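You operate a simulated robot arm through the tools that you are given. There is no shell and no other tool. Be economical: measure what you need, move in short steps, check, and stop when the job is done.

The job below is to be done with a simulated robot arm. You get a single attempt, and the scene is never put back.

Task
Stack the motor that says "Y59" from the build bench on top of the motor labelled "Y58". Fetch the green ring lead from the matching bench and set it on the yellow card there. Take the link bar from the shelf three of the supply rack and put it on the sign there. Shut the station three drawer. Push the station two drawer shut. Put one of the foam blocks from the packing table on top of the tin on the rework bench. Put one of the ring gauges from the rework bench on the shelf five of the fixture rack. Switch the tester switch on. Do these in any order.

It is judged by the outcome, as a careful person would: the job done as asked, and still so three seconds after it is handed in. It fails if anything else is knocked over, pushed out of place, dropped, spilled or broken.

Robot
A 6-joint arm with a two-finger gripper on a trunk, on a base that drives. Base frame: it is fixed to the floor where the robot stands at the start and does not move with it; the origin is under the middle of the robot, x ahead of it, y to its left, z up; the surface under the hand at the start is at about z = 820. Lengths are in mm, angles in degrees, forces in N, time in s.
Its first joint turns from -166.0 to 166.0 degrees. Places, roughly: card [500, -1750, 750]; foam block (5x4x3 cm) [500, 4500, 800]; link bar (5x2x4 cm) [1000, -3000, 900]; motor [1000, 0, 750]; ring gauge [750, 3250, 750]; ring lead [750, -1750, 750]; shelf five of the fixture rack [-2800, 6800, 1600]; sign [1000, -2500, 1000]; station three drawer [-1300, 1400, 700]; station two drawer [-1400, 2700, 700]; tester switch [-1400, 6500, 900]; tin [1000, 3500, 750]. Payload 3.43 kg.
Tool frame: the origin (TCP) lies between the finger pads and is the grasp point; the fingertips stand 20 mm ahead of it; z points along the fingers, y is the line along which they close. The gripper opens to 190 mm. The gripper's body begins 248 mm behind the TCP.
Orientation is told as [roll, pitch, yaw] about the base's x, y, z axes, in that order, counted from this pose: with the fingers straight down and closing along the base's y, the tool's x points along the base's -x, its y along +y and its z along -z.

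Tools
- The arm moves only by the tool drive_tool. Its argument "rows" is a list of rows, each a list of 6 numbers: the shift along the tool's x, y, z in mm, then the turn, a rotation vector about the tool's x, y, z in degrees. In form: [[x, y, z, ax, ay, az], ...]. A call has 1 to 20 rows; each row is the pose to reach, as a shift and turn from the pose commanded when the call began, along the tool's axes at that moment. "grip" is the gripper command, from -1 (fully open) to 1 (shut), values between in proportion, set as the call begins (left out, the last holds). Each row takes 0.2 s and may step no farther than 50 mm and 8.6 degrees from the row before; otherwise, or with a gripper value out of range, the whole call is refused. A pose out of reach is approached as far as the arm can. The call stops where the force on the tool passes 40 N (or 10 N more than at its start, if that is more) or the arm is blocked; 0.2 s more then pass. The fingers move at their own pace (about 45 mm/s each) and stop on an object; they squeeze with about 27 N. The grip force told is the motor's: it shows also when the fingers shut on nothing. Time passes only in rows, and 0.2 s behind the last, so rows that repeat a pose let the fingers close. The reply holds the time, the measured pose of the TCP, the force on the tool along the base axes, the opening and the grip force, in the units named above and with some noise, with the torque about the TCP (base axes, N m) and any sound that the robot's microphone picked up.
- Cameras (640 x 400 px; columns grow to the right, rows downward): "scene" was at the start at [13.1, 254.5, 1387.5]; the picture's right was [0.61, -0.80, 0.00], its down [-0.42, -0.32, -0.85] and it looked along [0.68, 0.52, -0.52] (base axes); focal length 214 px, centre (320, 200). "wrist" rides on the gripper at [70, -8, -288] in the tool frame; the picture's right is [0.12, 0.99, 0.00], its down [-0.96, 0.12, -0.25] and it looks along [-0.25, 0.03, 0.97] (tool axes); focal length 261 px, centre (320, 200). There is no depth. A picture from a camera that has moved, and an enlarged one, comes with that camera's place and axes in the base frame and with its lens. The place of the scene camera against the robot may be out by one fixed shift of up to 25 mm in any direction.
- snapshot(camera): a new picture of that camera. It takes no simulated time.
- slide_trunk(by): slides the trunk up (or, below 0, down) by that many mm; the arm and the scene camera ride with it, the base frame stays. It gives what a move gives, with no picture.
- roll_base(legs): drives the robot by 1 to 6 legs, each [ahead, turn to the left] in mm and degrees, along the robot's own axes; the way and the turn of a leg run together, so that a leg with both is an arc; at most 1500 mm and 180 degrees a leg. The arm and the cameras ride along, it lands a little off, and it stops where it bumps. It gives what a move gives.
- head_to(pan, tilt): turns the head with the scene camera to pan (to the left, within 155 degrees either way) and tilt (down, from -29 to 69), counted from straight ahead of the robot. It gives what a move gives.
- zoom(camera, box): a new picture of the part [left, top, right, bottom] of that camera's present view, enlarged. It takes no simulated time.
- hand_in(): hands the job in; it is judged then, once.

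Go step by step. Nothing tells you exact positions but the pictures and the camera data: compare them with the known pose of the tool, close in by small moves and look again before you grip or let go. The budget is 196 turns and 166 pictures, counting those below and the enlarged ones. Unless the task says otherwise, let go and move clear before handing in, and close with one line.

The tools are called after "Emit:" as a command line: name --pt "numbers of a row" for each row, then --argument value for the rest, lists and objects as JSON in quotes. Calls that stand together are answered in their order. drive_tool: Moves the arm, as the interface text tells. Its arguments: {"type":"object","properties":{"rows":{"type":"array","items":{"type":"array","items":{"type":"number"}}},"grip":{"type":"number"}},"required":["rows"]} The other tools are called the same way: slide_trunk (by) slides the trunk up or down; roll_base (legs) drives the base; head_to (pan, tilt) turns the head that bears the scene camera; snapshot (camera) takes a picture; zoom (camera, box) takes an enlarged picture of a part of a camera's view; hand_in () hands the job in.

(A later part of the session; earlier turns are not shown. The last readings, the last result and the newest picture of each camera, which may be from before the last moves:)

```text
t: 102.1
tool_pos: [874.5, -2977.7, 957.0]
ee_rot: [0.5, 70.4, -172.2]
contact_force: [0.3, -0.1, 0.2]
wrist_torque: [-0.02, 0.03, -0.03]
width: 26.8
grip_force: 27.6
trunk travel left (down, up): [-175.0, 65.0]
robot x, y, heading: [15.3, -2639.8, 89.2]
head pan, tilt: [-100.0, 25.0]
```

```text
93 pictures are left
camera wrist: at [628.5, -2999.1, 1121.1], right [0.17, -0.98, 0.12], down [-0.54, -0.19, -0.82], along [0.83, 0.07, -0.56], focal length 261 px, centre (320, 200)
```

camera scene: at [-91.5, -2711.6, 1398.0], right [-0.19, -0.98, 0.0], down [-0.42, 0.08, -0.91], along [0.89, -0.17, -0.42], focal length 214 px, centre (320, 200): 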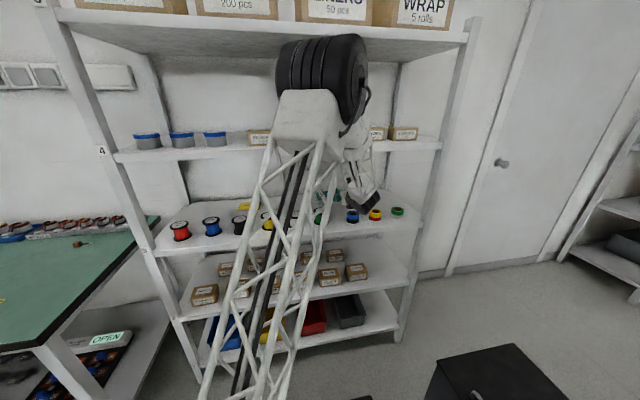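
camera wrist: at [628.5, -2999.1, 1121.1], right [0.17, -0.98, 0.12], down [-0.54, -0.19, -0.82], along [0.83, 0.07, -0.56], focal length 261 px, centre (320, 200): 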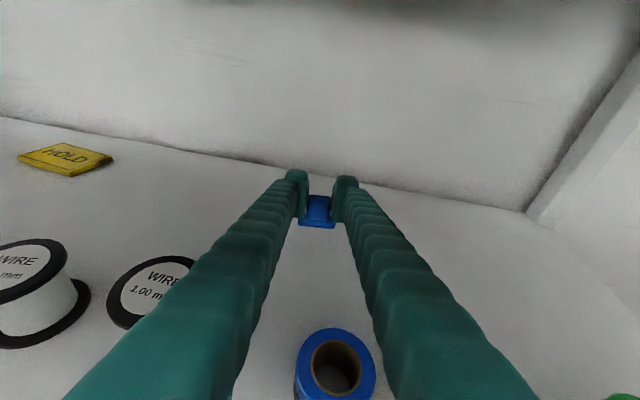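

The bar is held, and the sign lies near (955–985,-2535). I'll move sideways in front of the sign.

Emit:
drive_tool --pt "2 -43 6 0 0 0" --pt "4 -86 11 0 0 0" --pt "6 -129 17 0 0 0" --pt "8 -172 22 0 0 0" --pt "10 -215 28 0 0 0" --pt "12 -258 33 0 0 0" --pt "14 -301 39 0 0 0" --pt "16 -344 44 0 0 0" --pt "18 -387 50 0 0 0" --pt "20 -425 55 0 0 0" --pt "20 -425 55 0 0 0"

Emit:
snapshot --camera "wrist"

Emit:
snapshot --camera "scene"

```text
t: 104.5
tool_pos: [880.9, -2548.9, 954.9]
ee_rot: [0.7, 70.3, -172.0]
contact_force: [0.1, 0.0, -0.8]
wrist_torque: [0.02, 0.0, 0.05]
width: 26.5
grip_force: 26.9
trunk travel left (down, up): [-175.0, 65.0]
robot x, y, heading: [15.9, -2634.5, 89.3]
head pan, tilt: [-100.0, 25.0]
```

```text
92 pictures are left
camera wrist: at [634.4, -2568.6, 1119.4], right [0.17, -0.98, 0.12], down [-0.54, -0.19, -0.82], along [0.83, 0.07, -0.56], focal length 261 px, centre (320, 200)
```

wrist: 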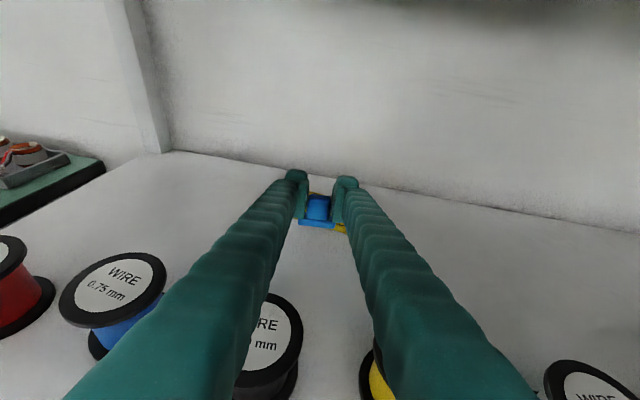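

```text
91 pictures are left
camera scene: at [-91.1, -2711.6, 1398.0], right [-0.19, -0.98, 0.0], down [-0.42, 0.08, -0.91], along [0.89, -0.17, -0.42], focal length 214 px, centre (320, 200)
```

scene: 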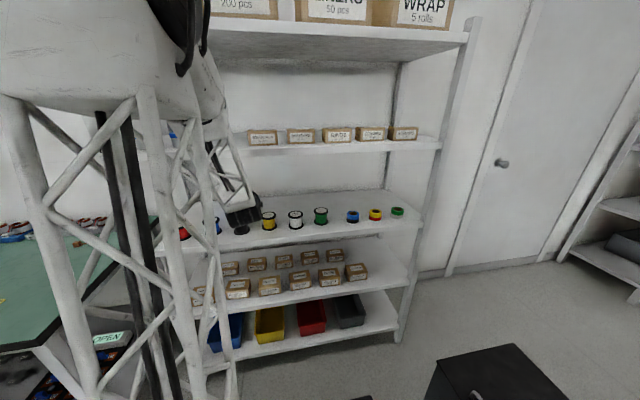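

The sign's centre averages about (958,-2537). I'll advance over it and come to just above.

Emit:
drive_tool --pt "8 -1 25 0 0 0" --pt "16 -1.7 50 0 0 0" --pt "20 -1.7 70 0 0 0" --pt "10.8 -1.7 74.6 0 0 0" --pt "10.8 -1.7 74.6 0 0 0"

Emit:
zoom --camera "wrist" --box '[200, 120, 440, 270]'

```text
t: 105.7
tool_pos: [952.1, -2537.2, 940.7]
ee_rot: [0.4, 70.3, -172.3]
contact_force: [-0.4, -0.5, -1.1]
wrist_torque: [0.03, 0.01, -0.01]
width: 26.4
grip_force: 27.2
trunk travel left (down, up): [-175.0, 65.0]
robot x, y, heading: [16.9, -2639.7, 89.4]
head pan, tilt: [-100.0, 25.0]
```

```text
2.67 times, centred on (320, 195) of wrist
camera zoom: at [706.9, -2558.1, 1104.4], right [0.17, -0.98, 0.12], down [-0.54, -0.19, -0.82], along [0.83, 0.07, -0.56], focal length 695 px, centre (320, 213)
```

zoom: 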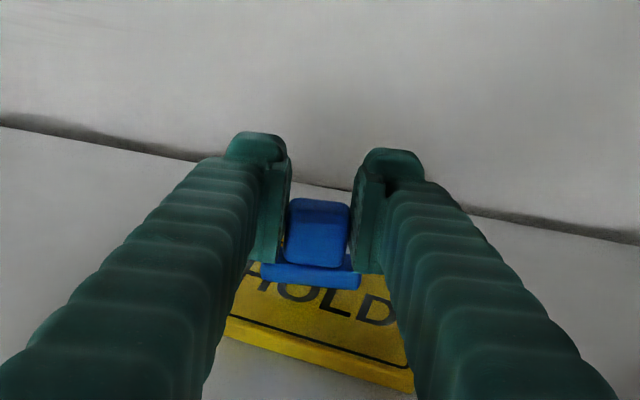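

The bar is above the sign. I'll nudge to its centre and lower in small steps.

Emit:
drive_tool --pt "2 4.9 6 0 0 0" --pt "-5.3 4.9 8.7 0 0 0" --pt "-5.3 4.9 8.7 0 0 0"

Emit:
drive_tool --pt "-1.4 0 0.5 0 0 0" --pt "-2.8 0 1 0 0 0" --pt "-2.8 0 1 0 0 0"

```text
t: 106.5
tool_pos: [960.3, -2541.8, 931.9]
ee_rot: [0.6, 70.3, -172.2]
contact_force: [-0.1, 0.7, 0.4]
wrist_torque: [-0.02, 0.01, 0.0]
width: 26.7
grip_force: 27.8
trunk travel left (down, up): [-175.0, 65.0]
robot x, y, heading: [14.1, -2637.4, 89.0]
head pan, tilt: [-100.0, 25.0]
```

```text
t: 107.3
tool_pos: [960.8, -2540.9, 930.2]
ee_rot: [0.6, 70.3, -172.1]
contact_force: [0.6, -0.2, 4.4]
wrist_torque: [-0.05, -0.01, 0.01]
width: 26.8
grip_force: 26.7
trunk travel left (down, up): [-175.0, 65.0]
robot x, y, heading: [16.3, -2637.3, 89.2]
head pan, tilt: [-100.0, 25.0]
```

Contact is felt at z≈930. I'll check the view, then release.

Emit:
drive_tool --pt "0 0 0 0 0 0" --pt "0 0 0 0 0 0" --pt "0 0 0 0 0 0" --grip 0.35

Emit:
zoom --camera "wrist" --box '[200, 120, 440, 270]'

```text
t: 108.1
tool_pos: [960.2, -2542.4, 929.6]
ee_rot: [0.7, 70.3, -172.2]
contact_force: [0.5, 0.3, 0.2]
wrist_torque: [-0.02, 0.0, 0.0]
width: 61.7
grip_force: 0.0
trunk travel left (down, up): [-175.0, 65.0]
robot x, y, heading: [13.5, -2639.0, 89.2]
head pan, tilt: [-100.0, 25.0]
```

```text
2.67 times, centred on (320, 195) of wrist
camera zoom: at [714.1, -2562.7, 1093.8], right [0.17, -0.98, 0.12], down [-0.54, -0.19, -0.82], along [0.83, 0.07, -0.56], focal length 695 px, centre (320, 213)
```

zoom: 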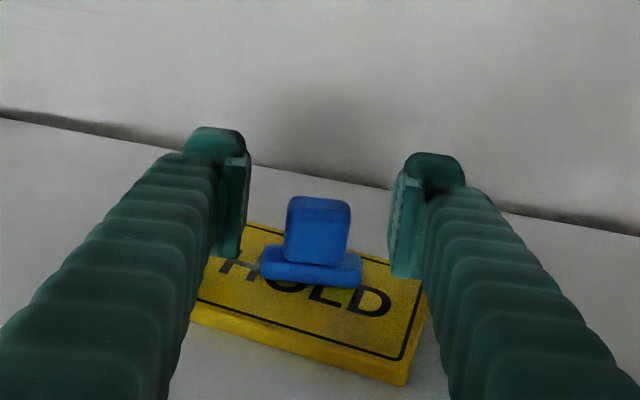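

The bar stands on the sign. I'll raise slightly and back out.

Emit:
drive_tool --pt "12 0 -4 0 0 0" --pt "25 0 -9 0 0 0" --pt "9 0 -54 0 0 0" --pt "-7 0 -99 0 0 0" --pt "-23 0 -144 0 0 0" --pt "-39 0 -189 0 0 0" --pt "-50 0 -220 0 0 0"

Emit:
snapshot --camera "wrist"

```text
t: 109.7
tool_pos: [759.0, -2570.4, 975.8]
ee_rot: [0.5, 69.8, -172.2]
contact_force: [1.5, 0.4, -0.2]
wrist_torque: [0.0, -0.06, 0.03]
width: 61.8
grip_force: 0.1
out of reach, approached as far as the arm can: row 6, 7
trunk travel left (down, up): [-175.0, 65.0]
robot x, y, heading: [16.9, -2637.9, 89.0]
head pan, tilt: [-100.0, 25.0]
```

```text
88 pictures are left
camera wrist: at [513.8, -2591.8, 1141.2], right [0.17, -0.98, 0.11], down [-0.54, -0.19, -0.82], along [0.82, 0.07, -0.56], focal length 261 px, centre (320, 200)
```

wrist: 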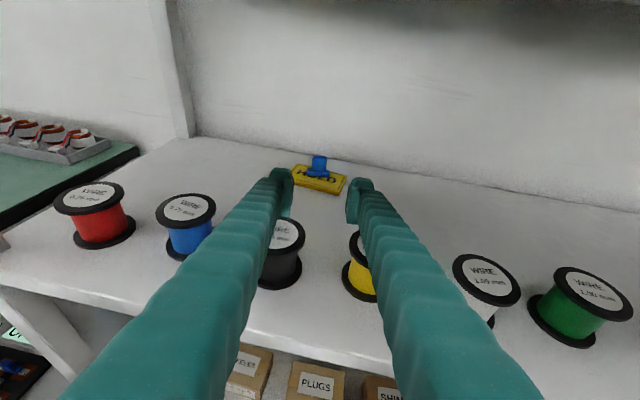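

The bar and sign look fine. I'll bring the tool back to pointing down with yaw 90 while rising and retreating.

Emit:
drive_tool --pt "23 0 -8 -3.9 -3.4 5.6" --pt "47 0 -17 -7.9 -6.8 11.2" --pt "70 0 -25 -11.8 -10.3 16.9" --pt "94 0 -34 -15.7 -13.7 22.5" --pt "117 0 -42 -19.7 -17.1 28.1" --pt "110 -3 -60 -23.6 -20.5 33.7" --pt "104 -6 -79 -27.5 -23.9 39.3" --pt "97 -8 -97 -31.5 -27.4 45" --pt "91 -11 -116 -35.4 -30.8 50.6" --pt "84 -14 -134 -39.3 -34.2 56.2" --pt "77 -17 -153 -43.3 -37.6 61.8" --pt "71 -20 -171 -47.2 -41 67.4" --pt "64 -22 -190 -51.1 -44.5 73.1" --pt "58 -25 -208 -55.1 -47.9 78.7" --pt "51 -28 -227 -59 -51.3 84.3" --pt "51 -28 -227 -59 -51.3 84.3"

Emit:
snapshot --camera "wrist"

Emit:
snapshot --camera "scene"

```text
t: 111.0
tool_pos: [748.0, -2560.1, 1079.3]
ee_rot: [-8.5, 47.6, 158.3]
contact_force: [-10.2, 7.7, -11.3]
wrist_torque: [-1.82, -2.42, -0.21]
width: 62.5
grip_force: 0.5
out of reach, approached as far as the arm can: row 2, 3, 4
trunk travel left (down, up): [-175.0, 65.0]
robot x, y, heading: [18.0, -2635.8, 89.7]
head pan, tilt: [-100.0, 25.0]
stopped in row 6: the force on the tool passed its limit at 127 N (the readings are from after the stop); the commanded pose is now the measured one
```

```text
87 pictures are left
camera wrist: at [582.8, -2528.5, 1324.8], right [-0.19, -0.98, -0.01], down [-0.81, 0.16, -0.56], along [0.55, -0.1, -0.83], focal length 261 px, centre (320, 200)
```

wrist: 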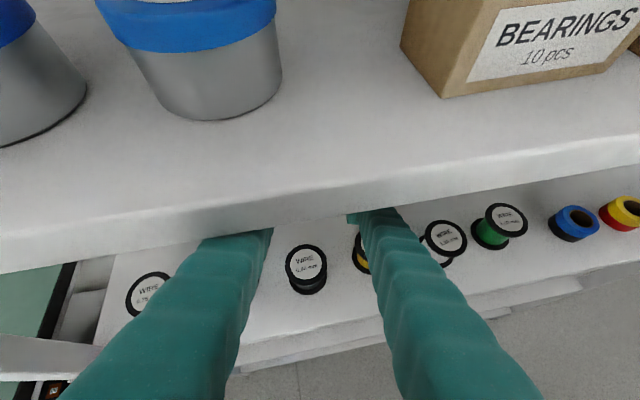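

```text
86 pictures are left
camera scene: at [-91.1, -2711.2, 1397.8], right [-0.18, -0.98, 0.0], down [-0.42, 0.08, -0.91], along [0.89, -0.17, -0.42], focal length 214 px, centre (320, 200)
```

scene: 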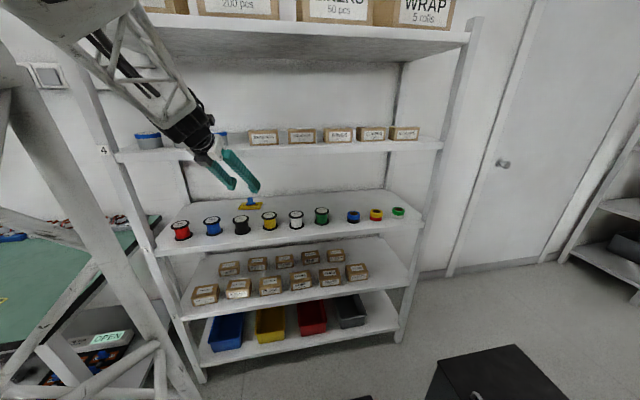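

The fingers pressed the front edge of shelf 4 from below. I'll lower and back straight out first.

Emit:
drive_tool --pt "-41 11 -2 0 0 0" --pt "-82 22 -4 0 0 0" --pt "-103 32 -30 0 0 0" --pt "-125 41 -56 0 0 0" --pt "-125 41 -56 0 0 0"

Emit:
snapshot --camera "wrist"

Emit:
snapshot --camera "scene"

```text
t: 112.4
tool_pos: [637.7, -2556.1, 956.4]
ee_rot: [-3.9, 42.6, 161.5]
contact_force: [-1.4, -0.3, 0.2]
wrist_torque: [0.07, -0.19, 0.07]
width: 61.7
grip_force: 0.1
trunk travel left (down, up): [-175.0, 65.0]
robot x, y, heading: [17.0, -2637.8, 89.7]
head pan, tilt: [-100.0, 25.0]
stopped in row 5: the arm was blocked; the commanded pose is now the measured one
```

```text
85 pictures are left
camera wrist: at [498.4, -2519.1, 1217.3], right [-0.19, -0.98, 0.03], down [-0.87, 0.15, -0.48], along [0.46, -0.12, -0.88], focal length 261 px, centre (320, 200)
```

wrist: 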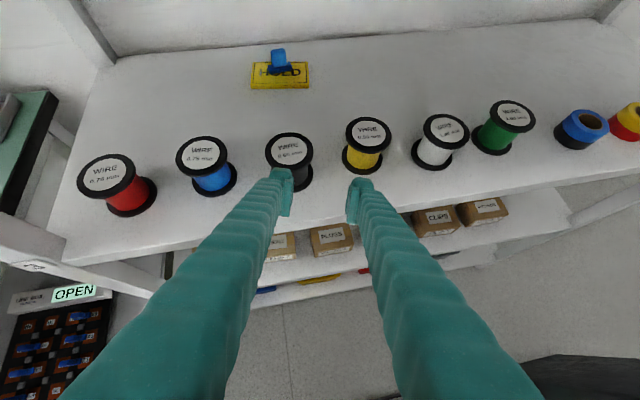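

```text
84 pictures are left
camera scene: at [-105.7, -2747.8, 1419.1], right [-0.57, -0.82, 0.0], down [-0.17, 0.12, -0.98], along [0.81, -0.56, -0.21], focal length 214 px, centre (320, 200)
```

scene: 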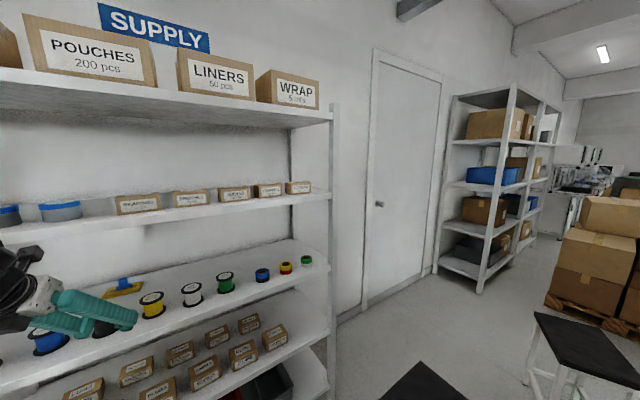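

The folded elbow is pressing on the camera head. I'll turn the head away, then bring the tool vertical.

Emit:
head_to --pan 90 --tilt 20

Emit:
drive_tool --pt "1.3 1.5 -11.4 -2.7 -3.1 6.3" --pt "2.5 2.9 -22.7 -5.4 -6.3 12.6" --pt "3.8 4.4 -34 -8.1 -9.4 18.9" --pt "5.1 5.8 -45.5 -10.8 -12.6 25.2" --pt "6.4 7.3 -56.8 -13.5 -15.7 31.5" --pt "7.6 8.7 -68.2 -16.3 -18.9 37.9" --pt "8.9 10.2 -79.5 -19 -22 44.2" --pt "10.2 11.6 -90.9 -21.7 -25.2 50.5" --pt "11.5 13.1 -102.3 -24.4 -28.3 56.8" --pt "12.7 14.5 -113.6 -27.1 -31.5 63.1" --pt "14 16 -125 -29.8 -34.6 69.4" --pt "14 16 -125 -29.8 -34.6 69.4"

Emit:
snapshot --camera "wrist"

```text
t: 115.2
tool_pos: [638.3, -2554.2, 955.9]
ee_rot: [-3.9, 42.6, 161.5]
contact_force: [-0.1, -0.3, 1.0]
wrist_torque: [0.03, -0.01, -0.02]
width: 61.7
grip_force: 0.1
trunk travel left (down, up): [-175.0, 65.0]
robot x, y, heading: [18.4, -2637.7, 89.6]
head pan, tilt: [90.0, 20.0]
```

```text
t: 117.8
tool_pos: [557.4, -2554.6, 1065.4]
ee_rot: [-0.7, -0.1, 90.0]
contact_force: [0.2, 0.8, 0.4]
wrist_torque: [0.04, 0.01, 0.02]
width: 61.5
grip_force: 0.0
trunk travel left (down, up): [-175.0, 65.0]
robot x, y, heading: [18.6, -2638.9, 89.3]
head pan, tilt: [90.0, 20.0]
```

```text
83 pictures are left
camera wrist: at [562.0, -2625.4, 1353.2], right [-0.99, -0.12, -0.01], down [-0.12, 0.96, 0.25], along [-0.02, 0.25, -0.97], focal length 261 px, centre (320, 200)
```

wrist: 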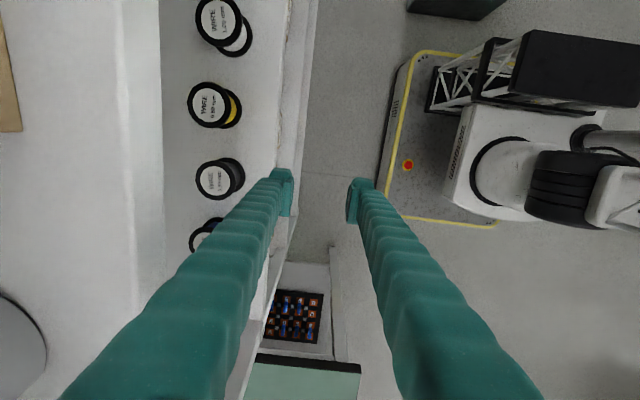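

The tool is vertical again. I'll swing the arm to the robot's front for the drive north.

Emit:
drive_tool --pt "-44 15 -5 0 0 0" --pt "-88 30 -10 0 0 0" --pt "-132 46 -15 0 0 0" --pt "-176 61 -20 0 0 0" --pt "-219 76 -25 0 0 0" --pt "-263 91 -30 0 0 0" --pt "-307 107 -35 0 0 0" --pt "-351 122 -35 0 0 0" --pt "-395 137 -35 0 0 0" --pt "-419 175 -35 0 0 0" --pt "-442 213 -35 0 0 0" --pt "-466 252 -35 0 0 0" --pt "-489 290 -35 0 0 0" --pt "-513 328 -35 0 0 0" --pt "-537 366 -35 0 0 0" --pt "-560 404 -35 0 0 0" --pt "-584 443 -35 0 0 0" --pt "-608 481 -35 0 0 0" --pt "-631 519 -35 0 0 0" --pt "-655 557 -35 0 0 0"

Emit:
head_to --pan 0 --tilt 20

Emit:
snapshot --camera "scene"

```text
t: 122.0
tool_pos: [-1.9, -1901.0, 1095.5]
ee_rot: [-0.7, -0.1, 90.0]
contact_force: [0.5, -0.4, -0.1]
wrist_torque: [0.12, 0.11, -0.04]
width: 62.1
grip_force: 0.0
trunk travel left (down, up): [-175.0, 65.0]
robot x, y, heading: [14.0, -2641.0, 89.4]
head pan, tilt: [90.0, 20.0]
```

```text
t: 123.6
tool_pos: [-2.1, -1900.8, 1095.1]
ee_rot: [-0.6, -0.2, 90.1]
contact_force: [-0.2, 0.3, -0.4]
wrist_torque: [-0.01, -0.01, 0.01]
width: 61.7
grip_force: 0.0
trunk travel left (down, up): [-175.0, 65.0]
robot x, y, heading: [15.9, -2640.9, 89.5]
head pan, tilt: [0.0, 20.0]
```

```text
82 pictures are left
camera scene: at [-180.9, -2601.5, 1406.0], right [1.0, -0.01, 0.0], down [0.0, -0.34, -0.94], along [0.01, 0.94, -0.34], focal length 214 px, centre (320, 200)
```

scene: 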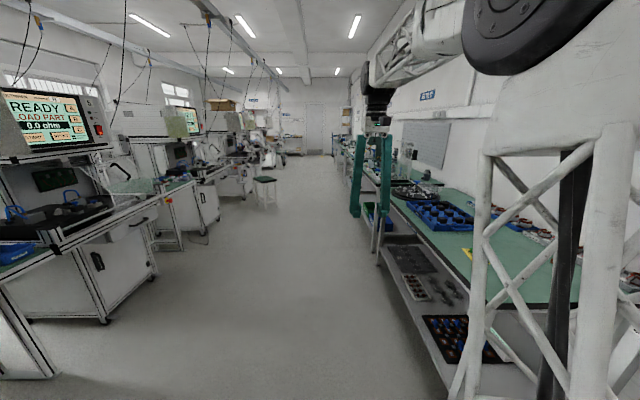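

The aisle ahead is clear. I'll drive north along it to about y 860, drifting to x≈-180.

Emit:
roll_base --legs '[[1000, 5], [1500, 0], [1000, -4.5]]'

Emit:
head_to --pan 60 --tilt 30

Emit:
snapshot --camera "scene"

```text
t: 140.7
tool_pos: [-183.9, 1614.9, 1095.4]
ee_rot: [-0.7, -0.2, 90.5]
contact_force: [0.0, 0.0, 0.0]
wrist_torque: [-0.01, -0.03, -0.02]
width: 61.4
grip_force: 0.0
trunk travel left (down, up): [-175.0, 65.0]
robot x, y, heading: [-163.7, 875.8, 89.8]
head pan, tilt: [0.0, 20.0]
```

```text
t: 142.0
tool_pos: [-184.5, 1613.9, 1096.2]
ee_rot: [-0.8, -0.2, 90.4]
contact_force: [0.1, 0.3, 0.1]
wrist_torque: [-0.01, -0.01, 0.01]
width: 61.6
grip_force: 0.1
trunk travel left (down, up): [-175.0, 65.0]
robot x, y, heading: [-161.5, 875.6, 90.1]
head pan, tilt: [60.0, 30.0]
```

```text
81 pictures are left
camera scene: at [-437.3, 864.8, 1390.0], right [0.5, 0.86, 0.0], down [0.43, -0.25, -0.87], along [-0.75, 0.44, -0.5], focal length 214 px, centre (320, 200)
```

scene: 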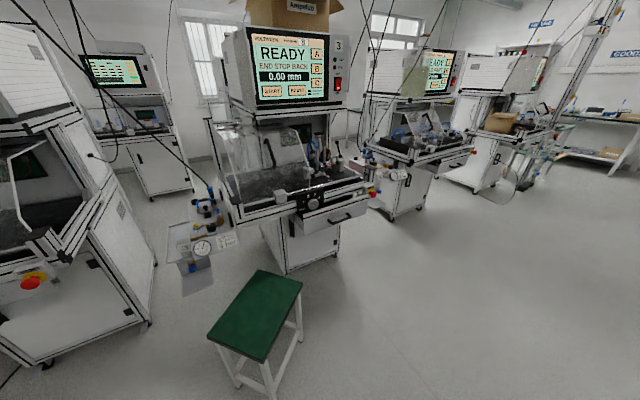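

Station 3 is straight ahead, with its drawer pulled out. I'll zoom in on both drawers.

Emit:
zoom --camera "scene" --box '[220, 160, 396, 270]'

Emit:
zoom --camera "scene" --box '[360, 110, 520, 210]'

```text
3.64 times, centred on (308, 215) of scene
camera zoom: at [-437.3, 864.8, 1390.0], right [0.5, 0.86, 0.0], down [0.43, -0.25, -0.87], along [-0.75, 0.44, -0.5], focal length 780 px, centre (364, 146)
```

zoom: 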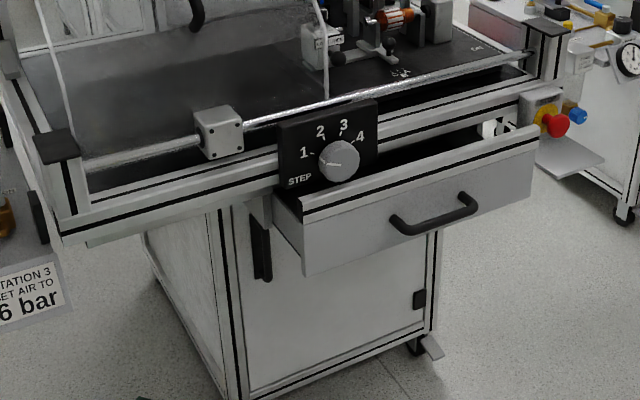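

```text
4.00 times, centred on (440, 160) of scene
camera zoom: at [-437.3, 864.8, 1390.0], right [0.5, 0.86, 0.0], down [0.43, -0.25, -0.87], along [-0.75, 0.44, -0.5], focal length 858 px, centre (-160, 360)
```

zoom: 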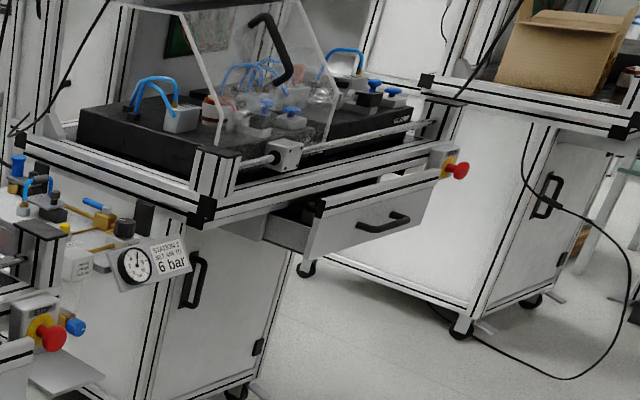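

Both drawers are open toward the aisle. I'll make an S-curve to stand alongside station 3, around (-440,1460).

Emit:
roll_base --legs '[[300, 45], [80, 0], [300, -45]]'

Emit:
head_to --pan 90 --tilt 40

Emit:
snapshot --camera "scene"

```text
t: 147.4
tool_pos: [-470.0, 2209.9, 1096.5]
ee_rot: [-0.7, -0.2, 90.8]
contact_force: [-0.3, -0.4, 0.5]
wrist_torque: [0.02, -0.04, 0.0]
width: 61.7
grip_force: 0.0
trunk travel left (down, up): [-175.0, 65.0]
robot x, y, heading: [-447.1, 1469.2, 90.1]
head pan, tilt: [60.0, 30.0]
```

```text
t: 148.4
tool_pos: [-470.2, 2208.7, 1095.6]
ee_rot: [-0.8, -0.3, 90.7]
contact_force: [-0.1, -0.3, -0.4]
wrist_torque: [-0.01, 0.04, -0.03]
width: 61.5
grip_force: 0.1
trunk travel left (down, up): [-175.0, 65.0]
robot x, y, heading: [-443.8, 1470.5, 89.8]
head pan, tilt: [90.0, 40.0]
```

```text
78 pictures are left
camera scene: at [-725.7, 1412.4, 1374.6], right [0.0, 1.0, 0.0], down [0.64, 0.0, -0.77], along [-0.77, 0.0, -0.64], focal length 214 px, centre (320, 200)
```

scene: 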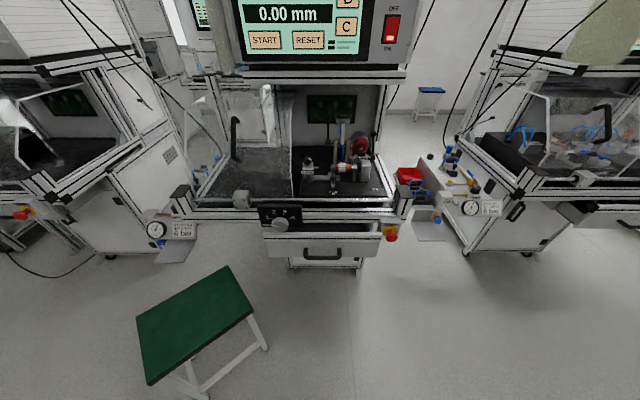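

The handle is at about (-1185,1421,745), and the arm would pass too near the head mast if it reached left. I'll turn the robot to face the station instead.

Emit:
roll_base --legs '[[0, 90]]'

Emit:
head_to --pan -10 --tilt 45

Emit:
snapshot --camera "scene"

```text
t: 152.8
tool_pos: [-1178.7, 1447.4, 1096.4]
ee_rot: [-0.6, -0.2, -179.2]
contact_force: [-0.2, -0.6, 0.2]
wrist_torque: [0.01, 0.0, -0.02]
width: 61.9
grip_force: 0.1
trunk travel left (down, up): [-175.0, 65.0]
robot x, y, heading: [-444.1, 1467.7, -180.2]
head pan, tilt: [90.0, 40.0]
```

```text
t: 154.5
tool_pos: [-1179.9, 1446.8, 1093.4]
ee_rot: [-0.7, -0.2, -179.3]
contact_force: [0.5, -0.7, 0.5]
wrist_torque: [0.03, 0.0, 0.03]
width: 61.8
grip_force: 0.1
trunk travel left (down, up): [-175.0, 65.0]
robot x, y, heading: [-441.2, 1471.3, -179.8]
head pan, tilt: [-10.0, 45.0]
```

```text
77 pictures are left
camera scene: at [-462.0, 1288.7, 1367.4], right [0.17, 0.99, 0.0], down [0.7, -0.12, -0.71], along [-0.7, 0.12, -0.71], focal length 214 px, centre (320, 200)
```

scene: 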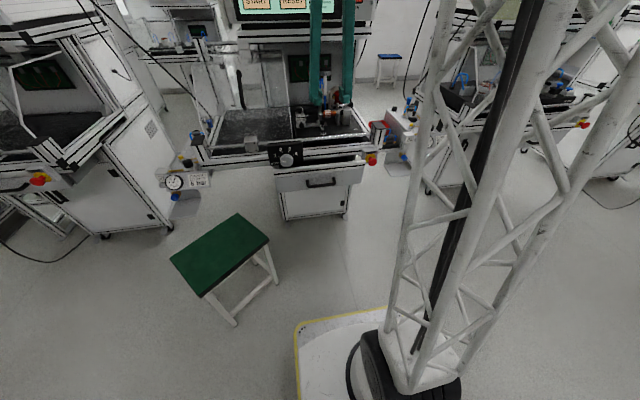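

The handle is confirmed at about (-1180,1420,745). I'll close the fingers, step back, and lower the tool in front of it.

Emit:
drive_tool --pt "34 9 0 0 0 0" --pt "68 18 0 0 0 0" --pt "100 27 0 0 0 0" --pt "100 27 45 0 0 0" --pt "100 27 90 0 0 0" --pt "100 27 135 0 0 0" --pt "100 27 180 0 0 0" --pt "100 27 225 0 0 0" --pt "100 27 270 0 0 0" --pt "100 27 315 0 0 0" --pt "100 27 350 0 0 0" --pt "100 27 350 0 0 0" --grip 1

Emit:
zoom --camera "scene" --box '[240, 120, 400, 220]'

Emit:
snapshot --camera "wrist"

```text
t: 157.1
tool_pos: [-1081.2, 1426.0, 744.0]
ee_rot: [-0.7, -0.3, -179.3]
contact_force: [0.8, -0.4, 0.4]
wrist_torque: [0.02, 0.01, -0.04]
width: 0.1
grip_force: 27.2
trunk travel left (down, up): [-175.0, 65.0]
robot x, y, heading: [-446.8, 1470.9, -179.8]
head pan, tilt: [-10.0, 45.0]
```

```text
4.00 times, centred on (320, 170) of scene
camera zoom: at [-461.9, 1288.7, 1367.4], right [0.17, 0.99, 0.0], down [0.7, -0.12, -0.71], along [-0.7, 0.12, -0.71], focal length 858 px, centre (320, 320)
```

zoom: 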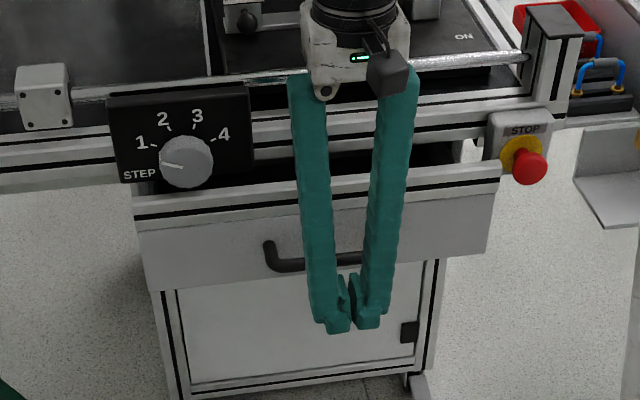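

```text
75 pictures are left
camera wrist: at [-1010.8, 1432.6, 1032.5], right [0.13, -0.99, -0.01], down [-0.96, -0.13, 0.25], along [-0.25, -0.02, -0.97], focal length 261 px, centre (320, 200)
```

wrist: 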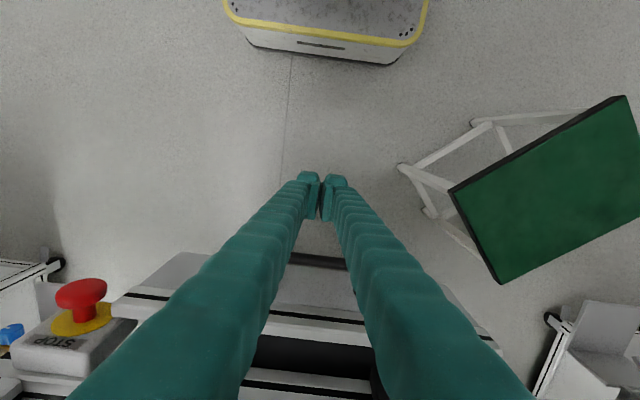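

The fingers are centred before the handle. I'll push toward the machine until the drawer stops.

Emit:
drive_tool --pt "-25 0 0 0 0 0" --pt "-50 0 0 0 0 0" --pt "-65 0 0 0 0 0" --pt "-75 0 0 0 0 0" --pt "-85 0 0 0 0 0" --pt "-95 0 0 0 0 0" --pt "-105 0 0 0 0 0" --pt "-115 0 0 0 0 0" --pt "-125 0 0 0 0 0" --pt "-135 0 0 0 0 0" --pt "-145 0 0 0 0 0" --pt "-155 0 0 0 0 0"

Emit:
zoom --camera "scene" --box '[240, 120, 400, 220]'

```text
t: 159.7
tool_pos: [-1235.0, 1423.9, 745.2]
ee_rot: [-0.7, -0.2, -179.4]
contact_force: [10.4, 0.2, 2.1]
wrist_torque: [-0.04, -0.1, -0.01]
width: 6.1
grip_force: 33.7
trunk travel left (down, up): [-175.0, 65.0]
robot x, y, heading: [-444.7, 1474.7, -179.9]
head pan, tilt: [-10.0, 45.0]
```

```text
4.00 times, centred on (320, 170) of scene
camera zoom: at [-461.5, 1288.7, 1367.4], right [0.17, 0.99, 0.0], down [0.7, -0.12, -0.71], along [-0.7, 0.12, -0.71], focal length 858 px, centre (320, 320)
```

zoom: 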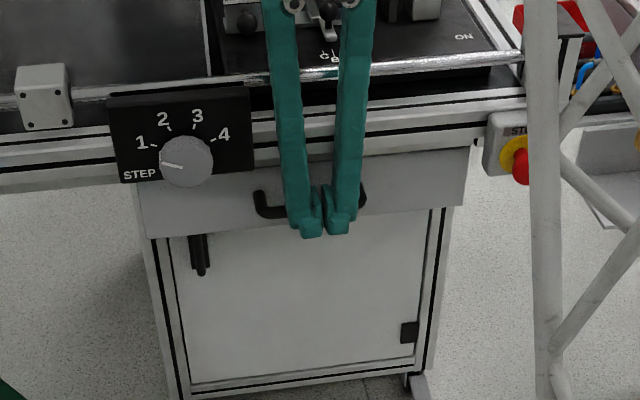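

The drawer is moving in with about 10 N of resistance. I'll keep pushing in small steps until it stops.

Emit:
drive_tool --pt "-8 0 0 0 0 0" --pt "-16 0 0 0 0 0" --pt "-24 0 0 0 0 0" --pt "-32 0 0 0 0 0" --pt "-40 0 0 0 0 0" --pt "-48 0 0 0 0 0"

Emit:
zoom --camera "scene" --box '[240, 120, 400, 220]'

```text
t: 160.1
tool_pos: [-1234.7, 1423.8, 745.9]
ee_rot: [-0.8, 0.3, -179.4]
contact_force: [13.0, 0.5, 8.8]
wrist_torque: [-0.06, 0.06, -0.04]
width: 6.0
grip_force: 34.2
trunk travel left (down, up): [-175.0, 65.0]
robot x, y, heading: [-442.7, 1473.9, -179.9]
head pan, tilt: [-10.0, 45.0]
stopped in row 1: the force on the tool passed its limit at 48 N (the readings are from after the stop); the commanded pose is now the measured one
```

```text
4.00 times, centred on (320, 170) of scene
camera zoom: at [-460.9, 1288.8, 1367.5], right [0.17, 0.99, 0.0], down [0.7, -0.12, -0.71], along [-0.7, 0.12, -0.71], focal length 858 px, centre (320, 320)
```

zoom: 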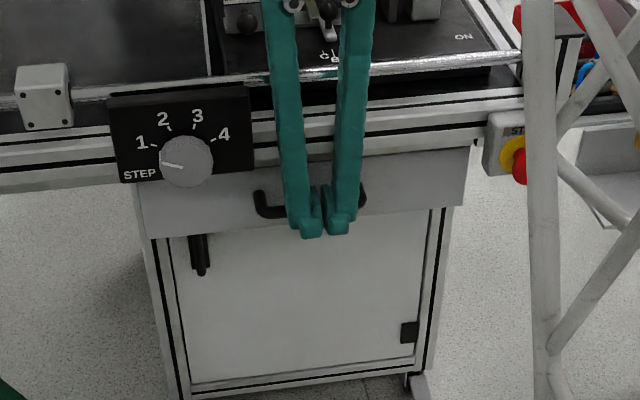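

It stopped firmly, with the load at handle height. I'll back off and check whether the drawer is flush.

Emit:
drive_tool --pt "40 0 0 0 0 0" --pt "80 0 0 0 0 0" --pt "110 0 -40 0 0 0" --pt "120 0 -85 0 0 0" --pt "120 0 -130 0 0 0" --pt "120 0 -175 0 0 0" --pt "120 0 -220 0 0 0"

Emit:
zoom --camera "scene" --box '[240, 120, 400, 220]'

Emit:
snapshot --camera "wrist"

```text
t: 161.7
tool_pos: [-1118.1, 1424.0, 965.2]
ee_rot: [-0.7, 0.3, -179.2]
contact_force: [-0.4, 1.0, -0.1]
wrist_torque: [-0.01, -0.07, 0.01]
width: 0.1
grip_force: 34.9
trunk travel left (down, up): [-175.0, 65.0]
robot x, y, heading: [-438.8, 1471.2, -180.0]
head pan, tilt: [-10.0, 45.0]
```

```text
4.00 times, centred on (320, 170) of scene
camera zoom: at [-461.8, 1288.7, 1367.3], right [0.17, 0.99, 0.0], down [0.7, -0.12, -0.71], along [-0.7, 0.12, -0.71], focal length 858 px, centre (320, 320)
```

zoom: 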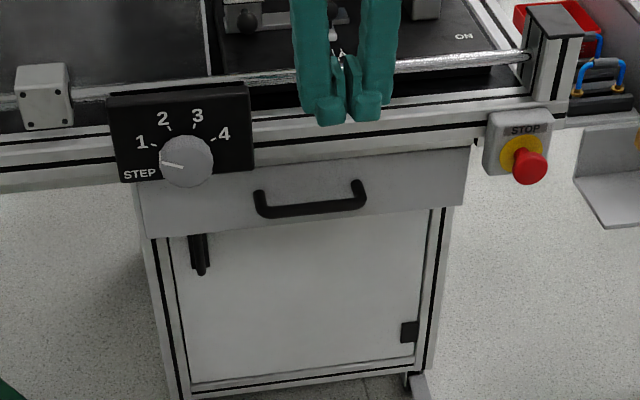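

```text
71 pictures are left
camera wrist: at [-1049.6, 1429.8, 1254.2], right [0.13, -0.99, -0.01], down [-0.96, -0.13, 0.24], along [-0.24, -0.02, -0.97], focal length 261 px, centre (320, 200)
```

wrist: 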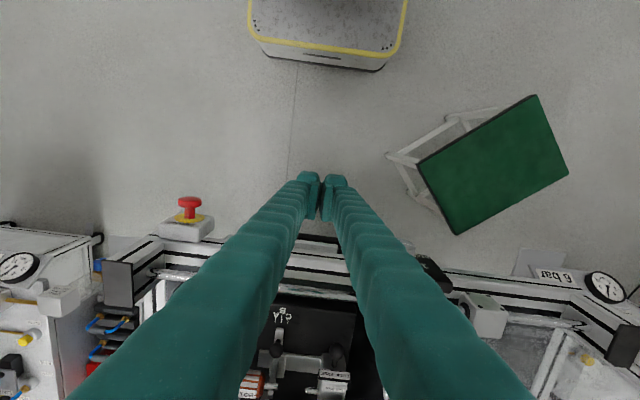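

Station 3's drawer is shut. Next is station two: I'll raise the tool, drive to y≈2700 and face it.

Emit:
drive_tool --pt "0 0 -45 0 0 0" --pt "0 0 -90 0 0 0" --pt "0 0 -130 0 0 0"

Emit:
roll_base --legs '[[0, -90], [1230, 0], [0, 90], [100, 0]]'

Emit:
snapshot --camera "scene"

```text
t: 162.5
tool_pos: [-1119.3, 1421.5, 1095.0]
ee_rot: [-0.9, 0.3, -179.3]
contact_force: [0.9, -0.2, -0.3]
wrist_torque: [-0.03, -0.06, 0.0]
width: 0.0
grip_force: 34.4
trunk travel left (down, up): [-175.0, 65.0]
robot x, y, heading: [-442.2, 1474.1, -180.0]
head pan, tilt: [-10.0, 45.0]
```

```text
t: 177.5
tool_pos: [-1229.5, 2642.2, 1095.3]
ee_rot: [-0.7, 0.3, -178.9]
contact_force: [0.6, -0.1, -0.6]
wrist_torque: [0.0, 0.07, 0.0]
width: 0.0
grip_force: 34.3
trunk travel left (down, up): [-175.0, 65.0]
robot x, y, heading: [-559.0, 2696.1, -179.7]
head pan, tilt: [-10.0, 45.0]
```

```text
70 pictures are left
camera scene: at [-572.6, 2515.2, 1367.4], right [0.16, 0.99, 0.0], down [0.7, -0.12, -0.71], along [-0.7, 0.12, -0.71], focal length 214 px, centre (320, 200)
```

scene: 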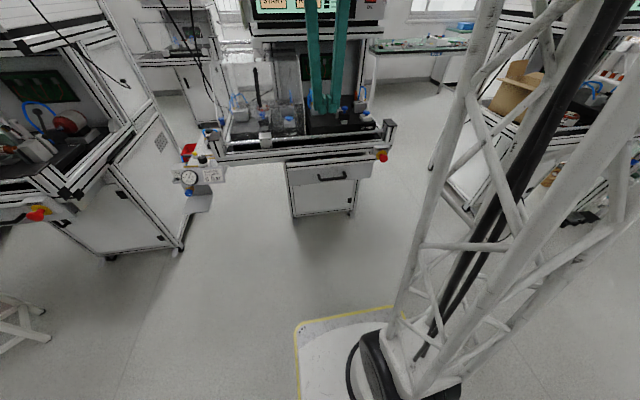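

Station 2's handle is at about (-1331,2706,745). I'll shift sideways, lower in front of it and push.

Emit:
drive_tool --pt "0 -32 0 0 0 0" --pt "0 -64 0 0 0 0" --pt "0 -64 45 0 0 0" --pt "0 -64 90 0 0 0" --pt "0 -64 135 0 0 0" --pt "0 -64 180 0 0 0" --pt "0 -64 225 0 0 0" --pt "0 -64 270 0 0 0" --pt "0 -64 315 0 0 0" --pt "0 -64 350 0 0 0"

Emit:
zoom --camera "scene" --box '[240, 110, 400, 210]'

```text
t: 179.7
tool_pos: [-1228.3, 2711.9, 747.3]
ee_rot: [-0.7, 0.3, -178.9]
contact_force: [0.2, -0.1, 0.6]
wrist_torque: [0.02, 0.11, 0.0]
width: 0.0
grip_force: 34.6
trunk travel left (down, up): [-175.0, 65.0]
robot x, y, heading: [-551.3, 2697.8, -179.5]
head pan, tilt: [-10.0, 45.0]
```

```text
4.00 times, centred on (320, 160) of scene
camera zoom: at [-572.2, 2515.2, 1367.4], right [0.16, 0.99, 0.0], down [0.7, -0.12, -0.71], along [-0.7, 0.12, -0.71], focal length 858 px, centre (320, 360)
```

zoom: 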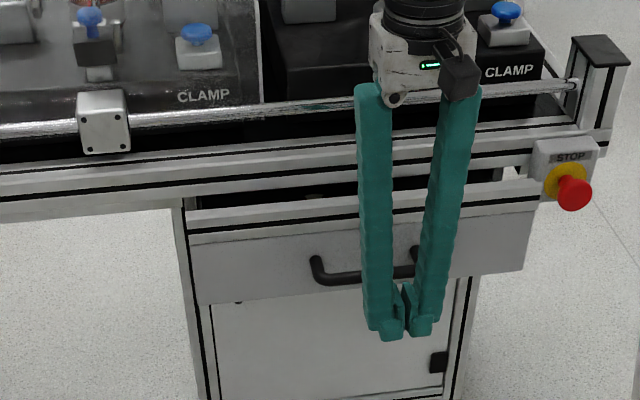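

The alignment is fine. I'll push with a slight shift toward the handle's centre.

Emit:
drive_tool --pt "-25 6 0 0 0 0" --pt "-50 12 0 0 0 0" --pt "-65 12 0 0 0 0" --pt "-75 12 0 0 0 0" --pt "-85 12 0 0 0 0" --pt "-95 12 0 0 0 0" --pt "-105 12 0 0 0 0" --pt "-115 12 0 0 0 0" --pt "-125 12 0 0 0 0" --pt "-135 12 0 0 0 0" --pt "-145 12 0 0 0 0" --pt "-153 12 0 0 0 0" --pt "-160 12 0 0 0 0" --pt "-167 12 0 0 0 0" --pt "-174 12 0 0 0 0" --pt "-181 12 0 0 0 0" --pt "-188 12 0 0 0 0" --pt "-195 12 0 0 0 0"

Emit:
zoom --camera "scene" --box '[240, 110, 400, 210]'

```text
t: 182.1
tool_pos: [-1365.6, 2696.9, 744.7]
ee_rot: [-0.7, 1.0, -178.8]
contact_force: [13.3, -0.1, 9.6]
wrist_torque: [-0.07, 0.07, -0.06]
width: 5.8
grip_force: 34.2
trunk travel left (down, up): [-175.0, 65.0]
robot x, y, heading: [-554.8, 2700.1, -179.4]
head pan, tilt: [-10.0, 45.0]
stopped in row 12: the force on the tool passed its limit at 52 N (the readings are from after the stop); the commanded pose is now the measured one
```

```text
4.00 times, centred on (320, 160) of scene
camera zoom: at [-571.6, 2515.2, 1367.5], right [0.16, 0.99, 0.0], down [0.7, -0.12, -0.71], along [-0.7, 0.12, -0.71], focal length 858 px, centre (320, 360)
```

zoom: 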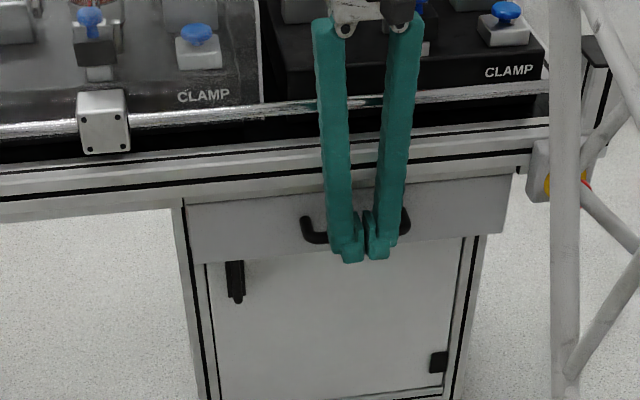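

Station 2's drawer is shut as well. I'll back off, raise the tool, turn to face north and look at the benches ahead.

Emit:
drive_tool --pt "40 0 0 0 0 0" --pt "80 0 0 0 0 0" --pt "110 0 -35 0 0 0" --pt "130 0 -80 0 0 0" --pt "135 0 -125 0 0 0" --pt "135 0 -170 0 0 0" --pt "135 0 -215 0 0 0" --pt "135 0 -260 0 0 0" --pt "135 0 -305 0 0 0" --pt "135 0 -350 0 0 0"

Emit:
zoom --camera "scene" --box '[240, 110, 400, 210]'

Emit:
roll_base --legs '[[0, -90]]'

Emit:
head_to --pan -35 --tilt 25

Emit:
snapshot --camera "scene"

```text
t: 184.3
tool_pos: [-1236.4, 2694.8, 1096.7]
ee_rot: [-0.8, 0.9, -178.8]
contact_force: [-0.3, 0.2, -1.2]
wrist_torque: [-0.01, -0.05, 0.02]
width: 0.0
grip_force: 34.2
trunk travel left (down, up): [-175.0, 65.0]
robot x, y, heading: [-556.9, 2695.1, -179.6]
head pan, tilt: [-10.0, 45.0]
```

```text
4.00 times, centred on (320, 160) of scene
camera zoom: at [-572.5, 2515.2, 1367.3], right [0.16, 0.99, 0.0], down [0.7, -0.12, -0.71], along [-0.7, 0.12, -0.71], focal length 858 px, centre (320, 360)
```

zoom: 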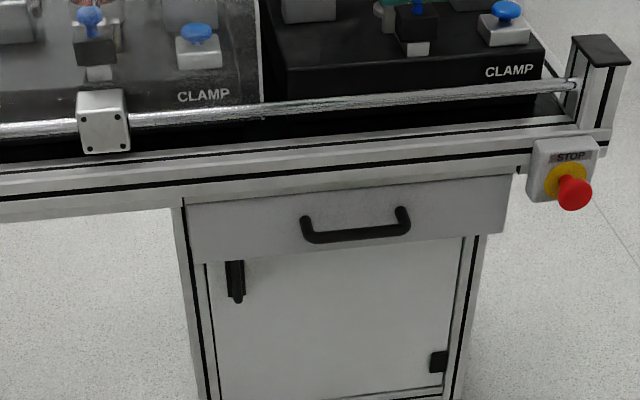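

```text
t: 188.7
tool_pos: [-564.0, 3378.7, 1098.0]
ee_rot: [-0.8, 0.9, 91.4]
contact_force: [-0.1, 0.8, 0.3]
wrist_torque: [0.0, -0.02, 0.01]
width: 0.1
grip_force: 34.1
trunk travel left (down, up): [-175.0, 65.0]
robot x, y, heading: [-553.1, 2697.2, 90.9]
head pan, tilt: [-10.0, 45.0]
```

```text
t: 189.6
tool_pos: [-562.5, 3380.1, 1097.0]
ee_rot: [-0.8, 0.8, 91.4]
contact_force: [-0.1, -0.1, 0.0]
wrist_torque: [0.01, 0.02, 0.0]
width: 0.0
grip_force: 34.6
trunk travel left (down, up): [-175.0, 65.0]
robot x, y, heading: [-554.1, 2697.1, 90.7]
head pan, tilt: [-35.0, 25.0]
```

```text
66 pictures are left
camera scene: at [-700.1, 2713.3, 1397.9], right [0.83, -0.56, 0.0], down [-0.24, -0.35, -0.91], along [0.51, 0.75, -0.42], focal length 214 px, centre (320, 200)
```

scene: 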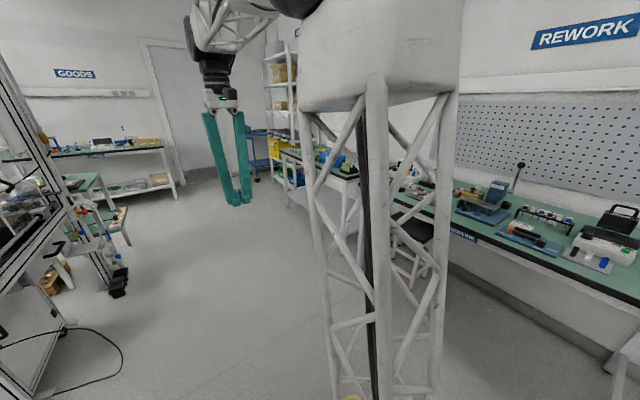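

The rework bench is ahead on the right, with a stool near it. I'll back up 300 mm and S-curve toward it, then view the bench.

Emit:
roll_base --legs '[[-350, 0], [400, -50], [200, 0], [400, 49]]'

Emit:
head_to --pan -60 --tilt 35

Emit:
snapshot --camera "scene"

```text
t: 197.7
tool_pos: [-72.0, 3870.2, 1097.0]
ee_rot: [-0.8, 0.9, 90.2]
contact_force: [-0.4, 0.5, 0.3]
wrist_torque: [0.0, 0.06, 0.01]
width: 0.0
grip_force: 33.8
trunk travel left (down, up): [-175.0, 65.0]
robot x, y, heading: [-76.3, 3191.3, 89.7]
head pan, tilt: [-35.0, 25.0]
```

```text
t: 198.6
tool_pos: [-72.3, 3869.7, 1097.5]
ee_rot: [-0.7, 1.0, 90.2]
contact_force: [0.7, 0.1, -0.4]
wrist_torque: [0.0, -0.02, -0.01]
width: 0.1
grip_force: 33.8
trunk travel left (down, up): [-175.0, 65.0]
robot x, y, heading: [-77.6, 3187.4, 89.6]
head pan, tilt: [-60.0, 35.0]
```

```text
65 pictures are left
camera scene: at [-199.0, 3175.9, 1382.2], right [0.49, -0.87, 0.0], down [-0.5, -0.28, -0.82], along [0.71, 0.4, -0.57], focal length 214 px, centre (320, 200)
```

scene: 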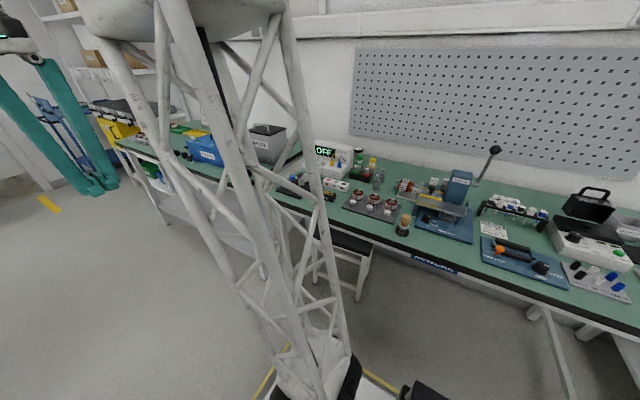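

The stool is tucked under the bench, so the lane is free. I'll zoom in on the bench for the tin and ring gauges.

Emit:
zoom --camera "scene" --box '[260, 130, 460, 255]'

Emit:
zoom --camera "scene" --box '[440, 150, 640, 275]'

Emit:
zoom --camera "scene" --box '[90, 80, 300, 211]'

```text
3.20 times, centred on (360, 192) of scene
camera zoom: at [-199.0, 3175.9, 1382.2], right [0.49, -0.87, 0.0], down [-0.5, -0.28, -0.82], along [0.71, 0.4, -0.57], focal length 686 px, centre (192, 224)
```

zoom: 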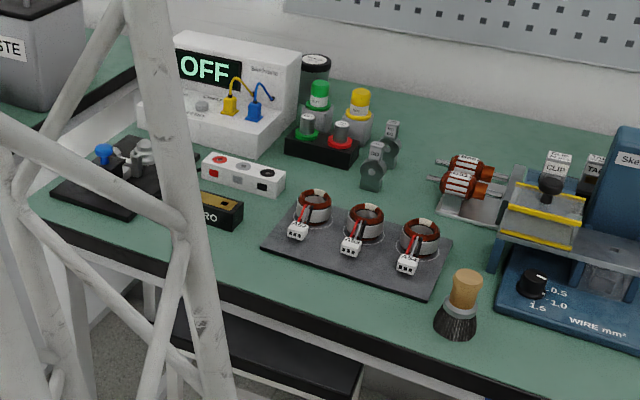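

```text
3.20 times, centred on (540, 212) of scene
camera zoom: at [-199.0, 3175.9, 1382.2], right [0.49, -0.87, 0.0], down [-0.5, -0.28, -0.82], along [0.71, 0.4, -0.57], focal length 686 px, centre (-384, 160)
```

zoom: 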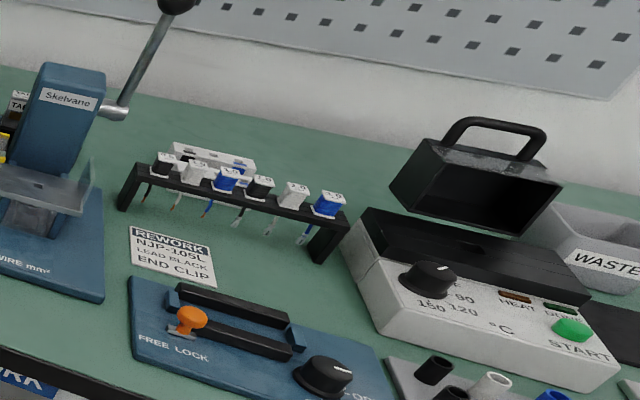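

```text
3.05 times, centred on (195, 146) of scene
camera zoom: at [-199.0, 3175.9, 1382.2], right [0.49, -0.87, 0.0], down [-0.5, -0.28, -0.82], along [0.71, 0.4, -0.57], focal length 654 px, centre (701, 366)
```

zoom: 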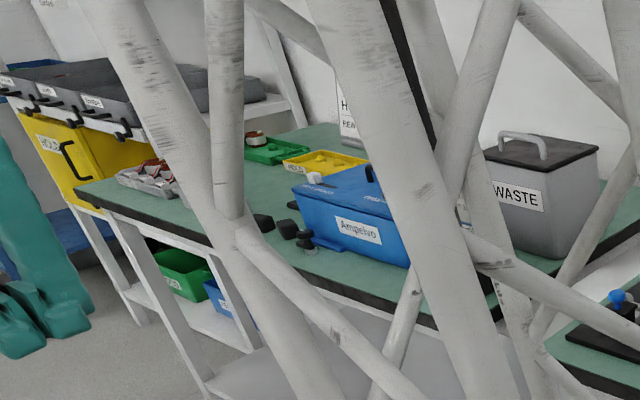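

The ring gauges look like the grey ringed pieces near (739,3383) and the tin like the dark cylinder near (933,3554); dark foam blocks lie near (500,4563). I'll drive on to the foam first.

Emit:
roll_base --legs '[[1180, 0]]'

Emit:
head_to --pan -75 --tilt 40

Emit:
snapshot --camera "scene"

```text
t: 204.6
tool_pos: [-61.2, 5054.7, 1097.1]
ee_rot: [-0.8, 1.0, 90.2]
contact_force: [-0.7, 0.3, 0.1]
wrist_torque: [0.02, 0.02, -0.02]
width: 0.0
grip_force: 34.4
trunk travel left (down, up): [-175.0, 65.0]
robot x, y, heading: [-63.9, 4372.9, 89.5]
head pan, tilt: [-60.0, 35.0]
```

```text
t: 205.4
tool_pos: [-62.3, 5055.4, 1097.0]
ee_rot: [-0.8, 0.9, 90.2]
contact_force: [0.1, -1.2, -0.4]
wrist_torque: [-0.01, -0.01, -0.01]
width: 0.0
grip_force: 34.4
trunk travel left (down, up): [-175.0, 65.0]
robot x, y, heading: [-67.3, 4371.2, 89.3]
head pan, tilt: [-75.0, 40.0]
```

```text
61 pictures are left
camera scene: at [-182.2, 4338.5, 1374.7], right [0.25, -0.97, 0.0], down [-0.62, -0.16, -0.77], along [0.74, 0.19, -0.64], focal length 214 px, centre (320, 200)
```

scene: 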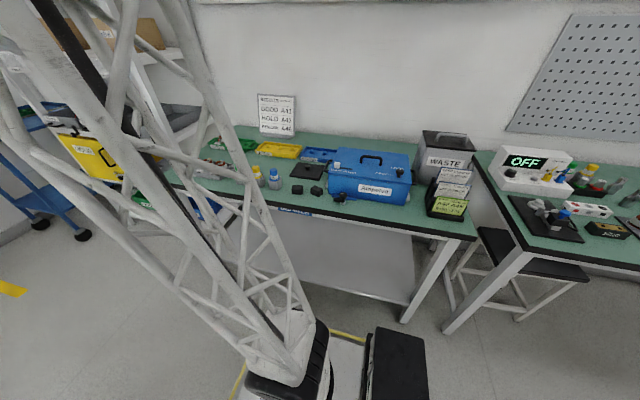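

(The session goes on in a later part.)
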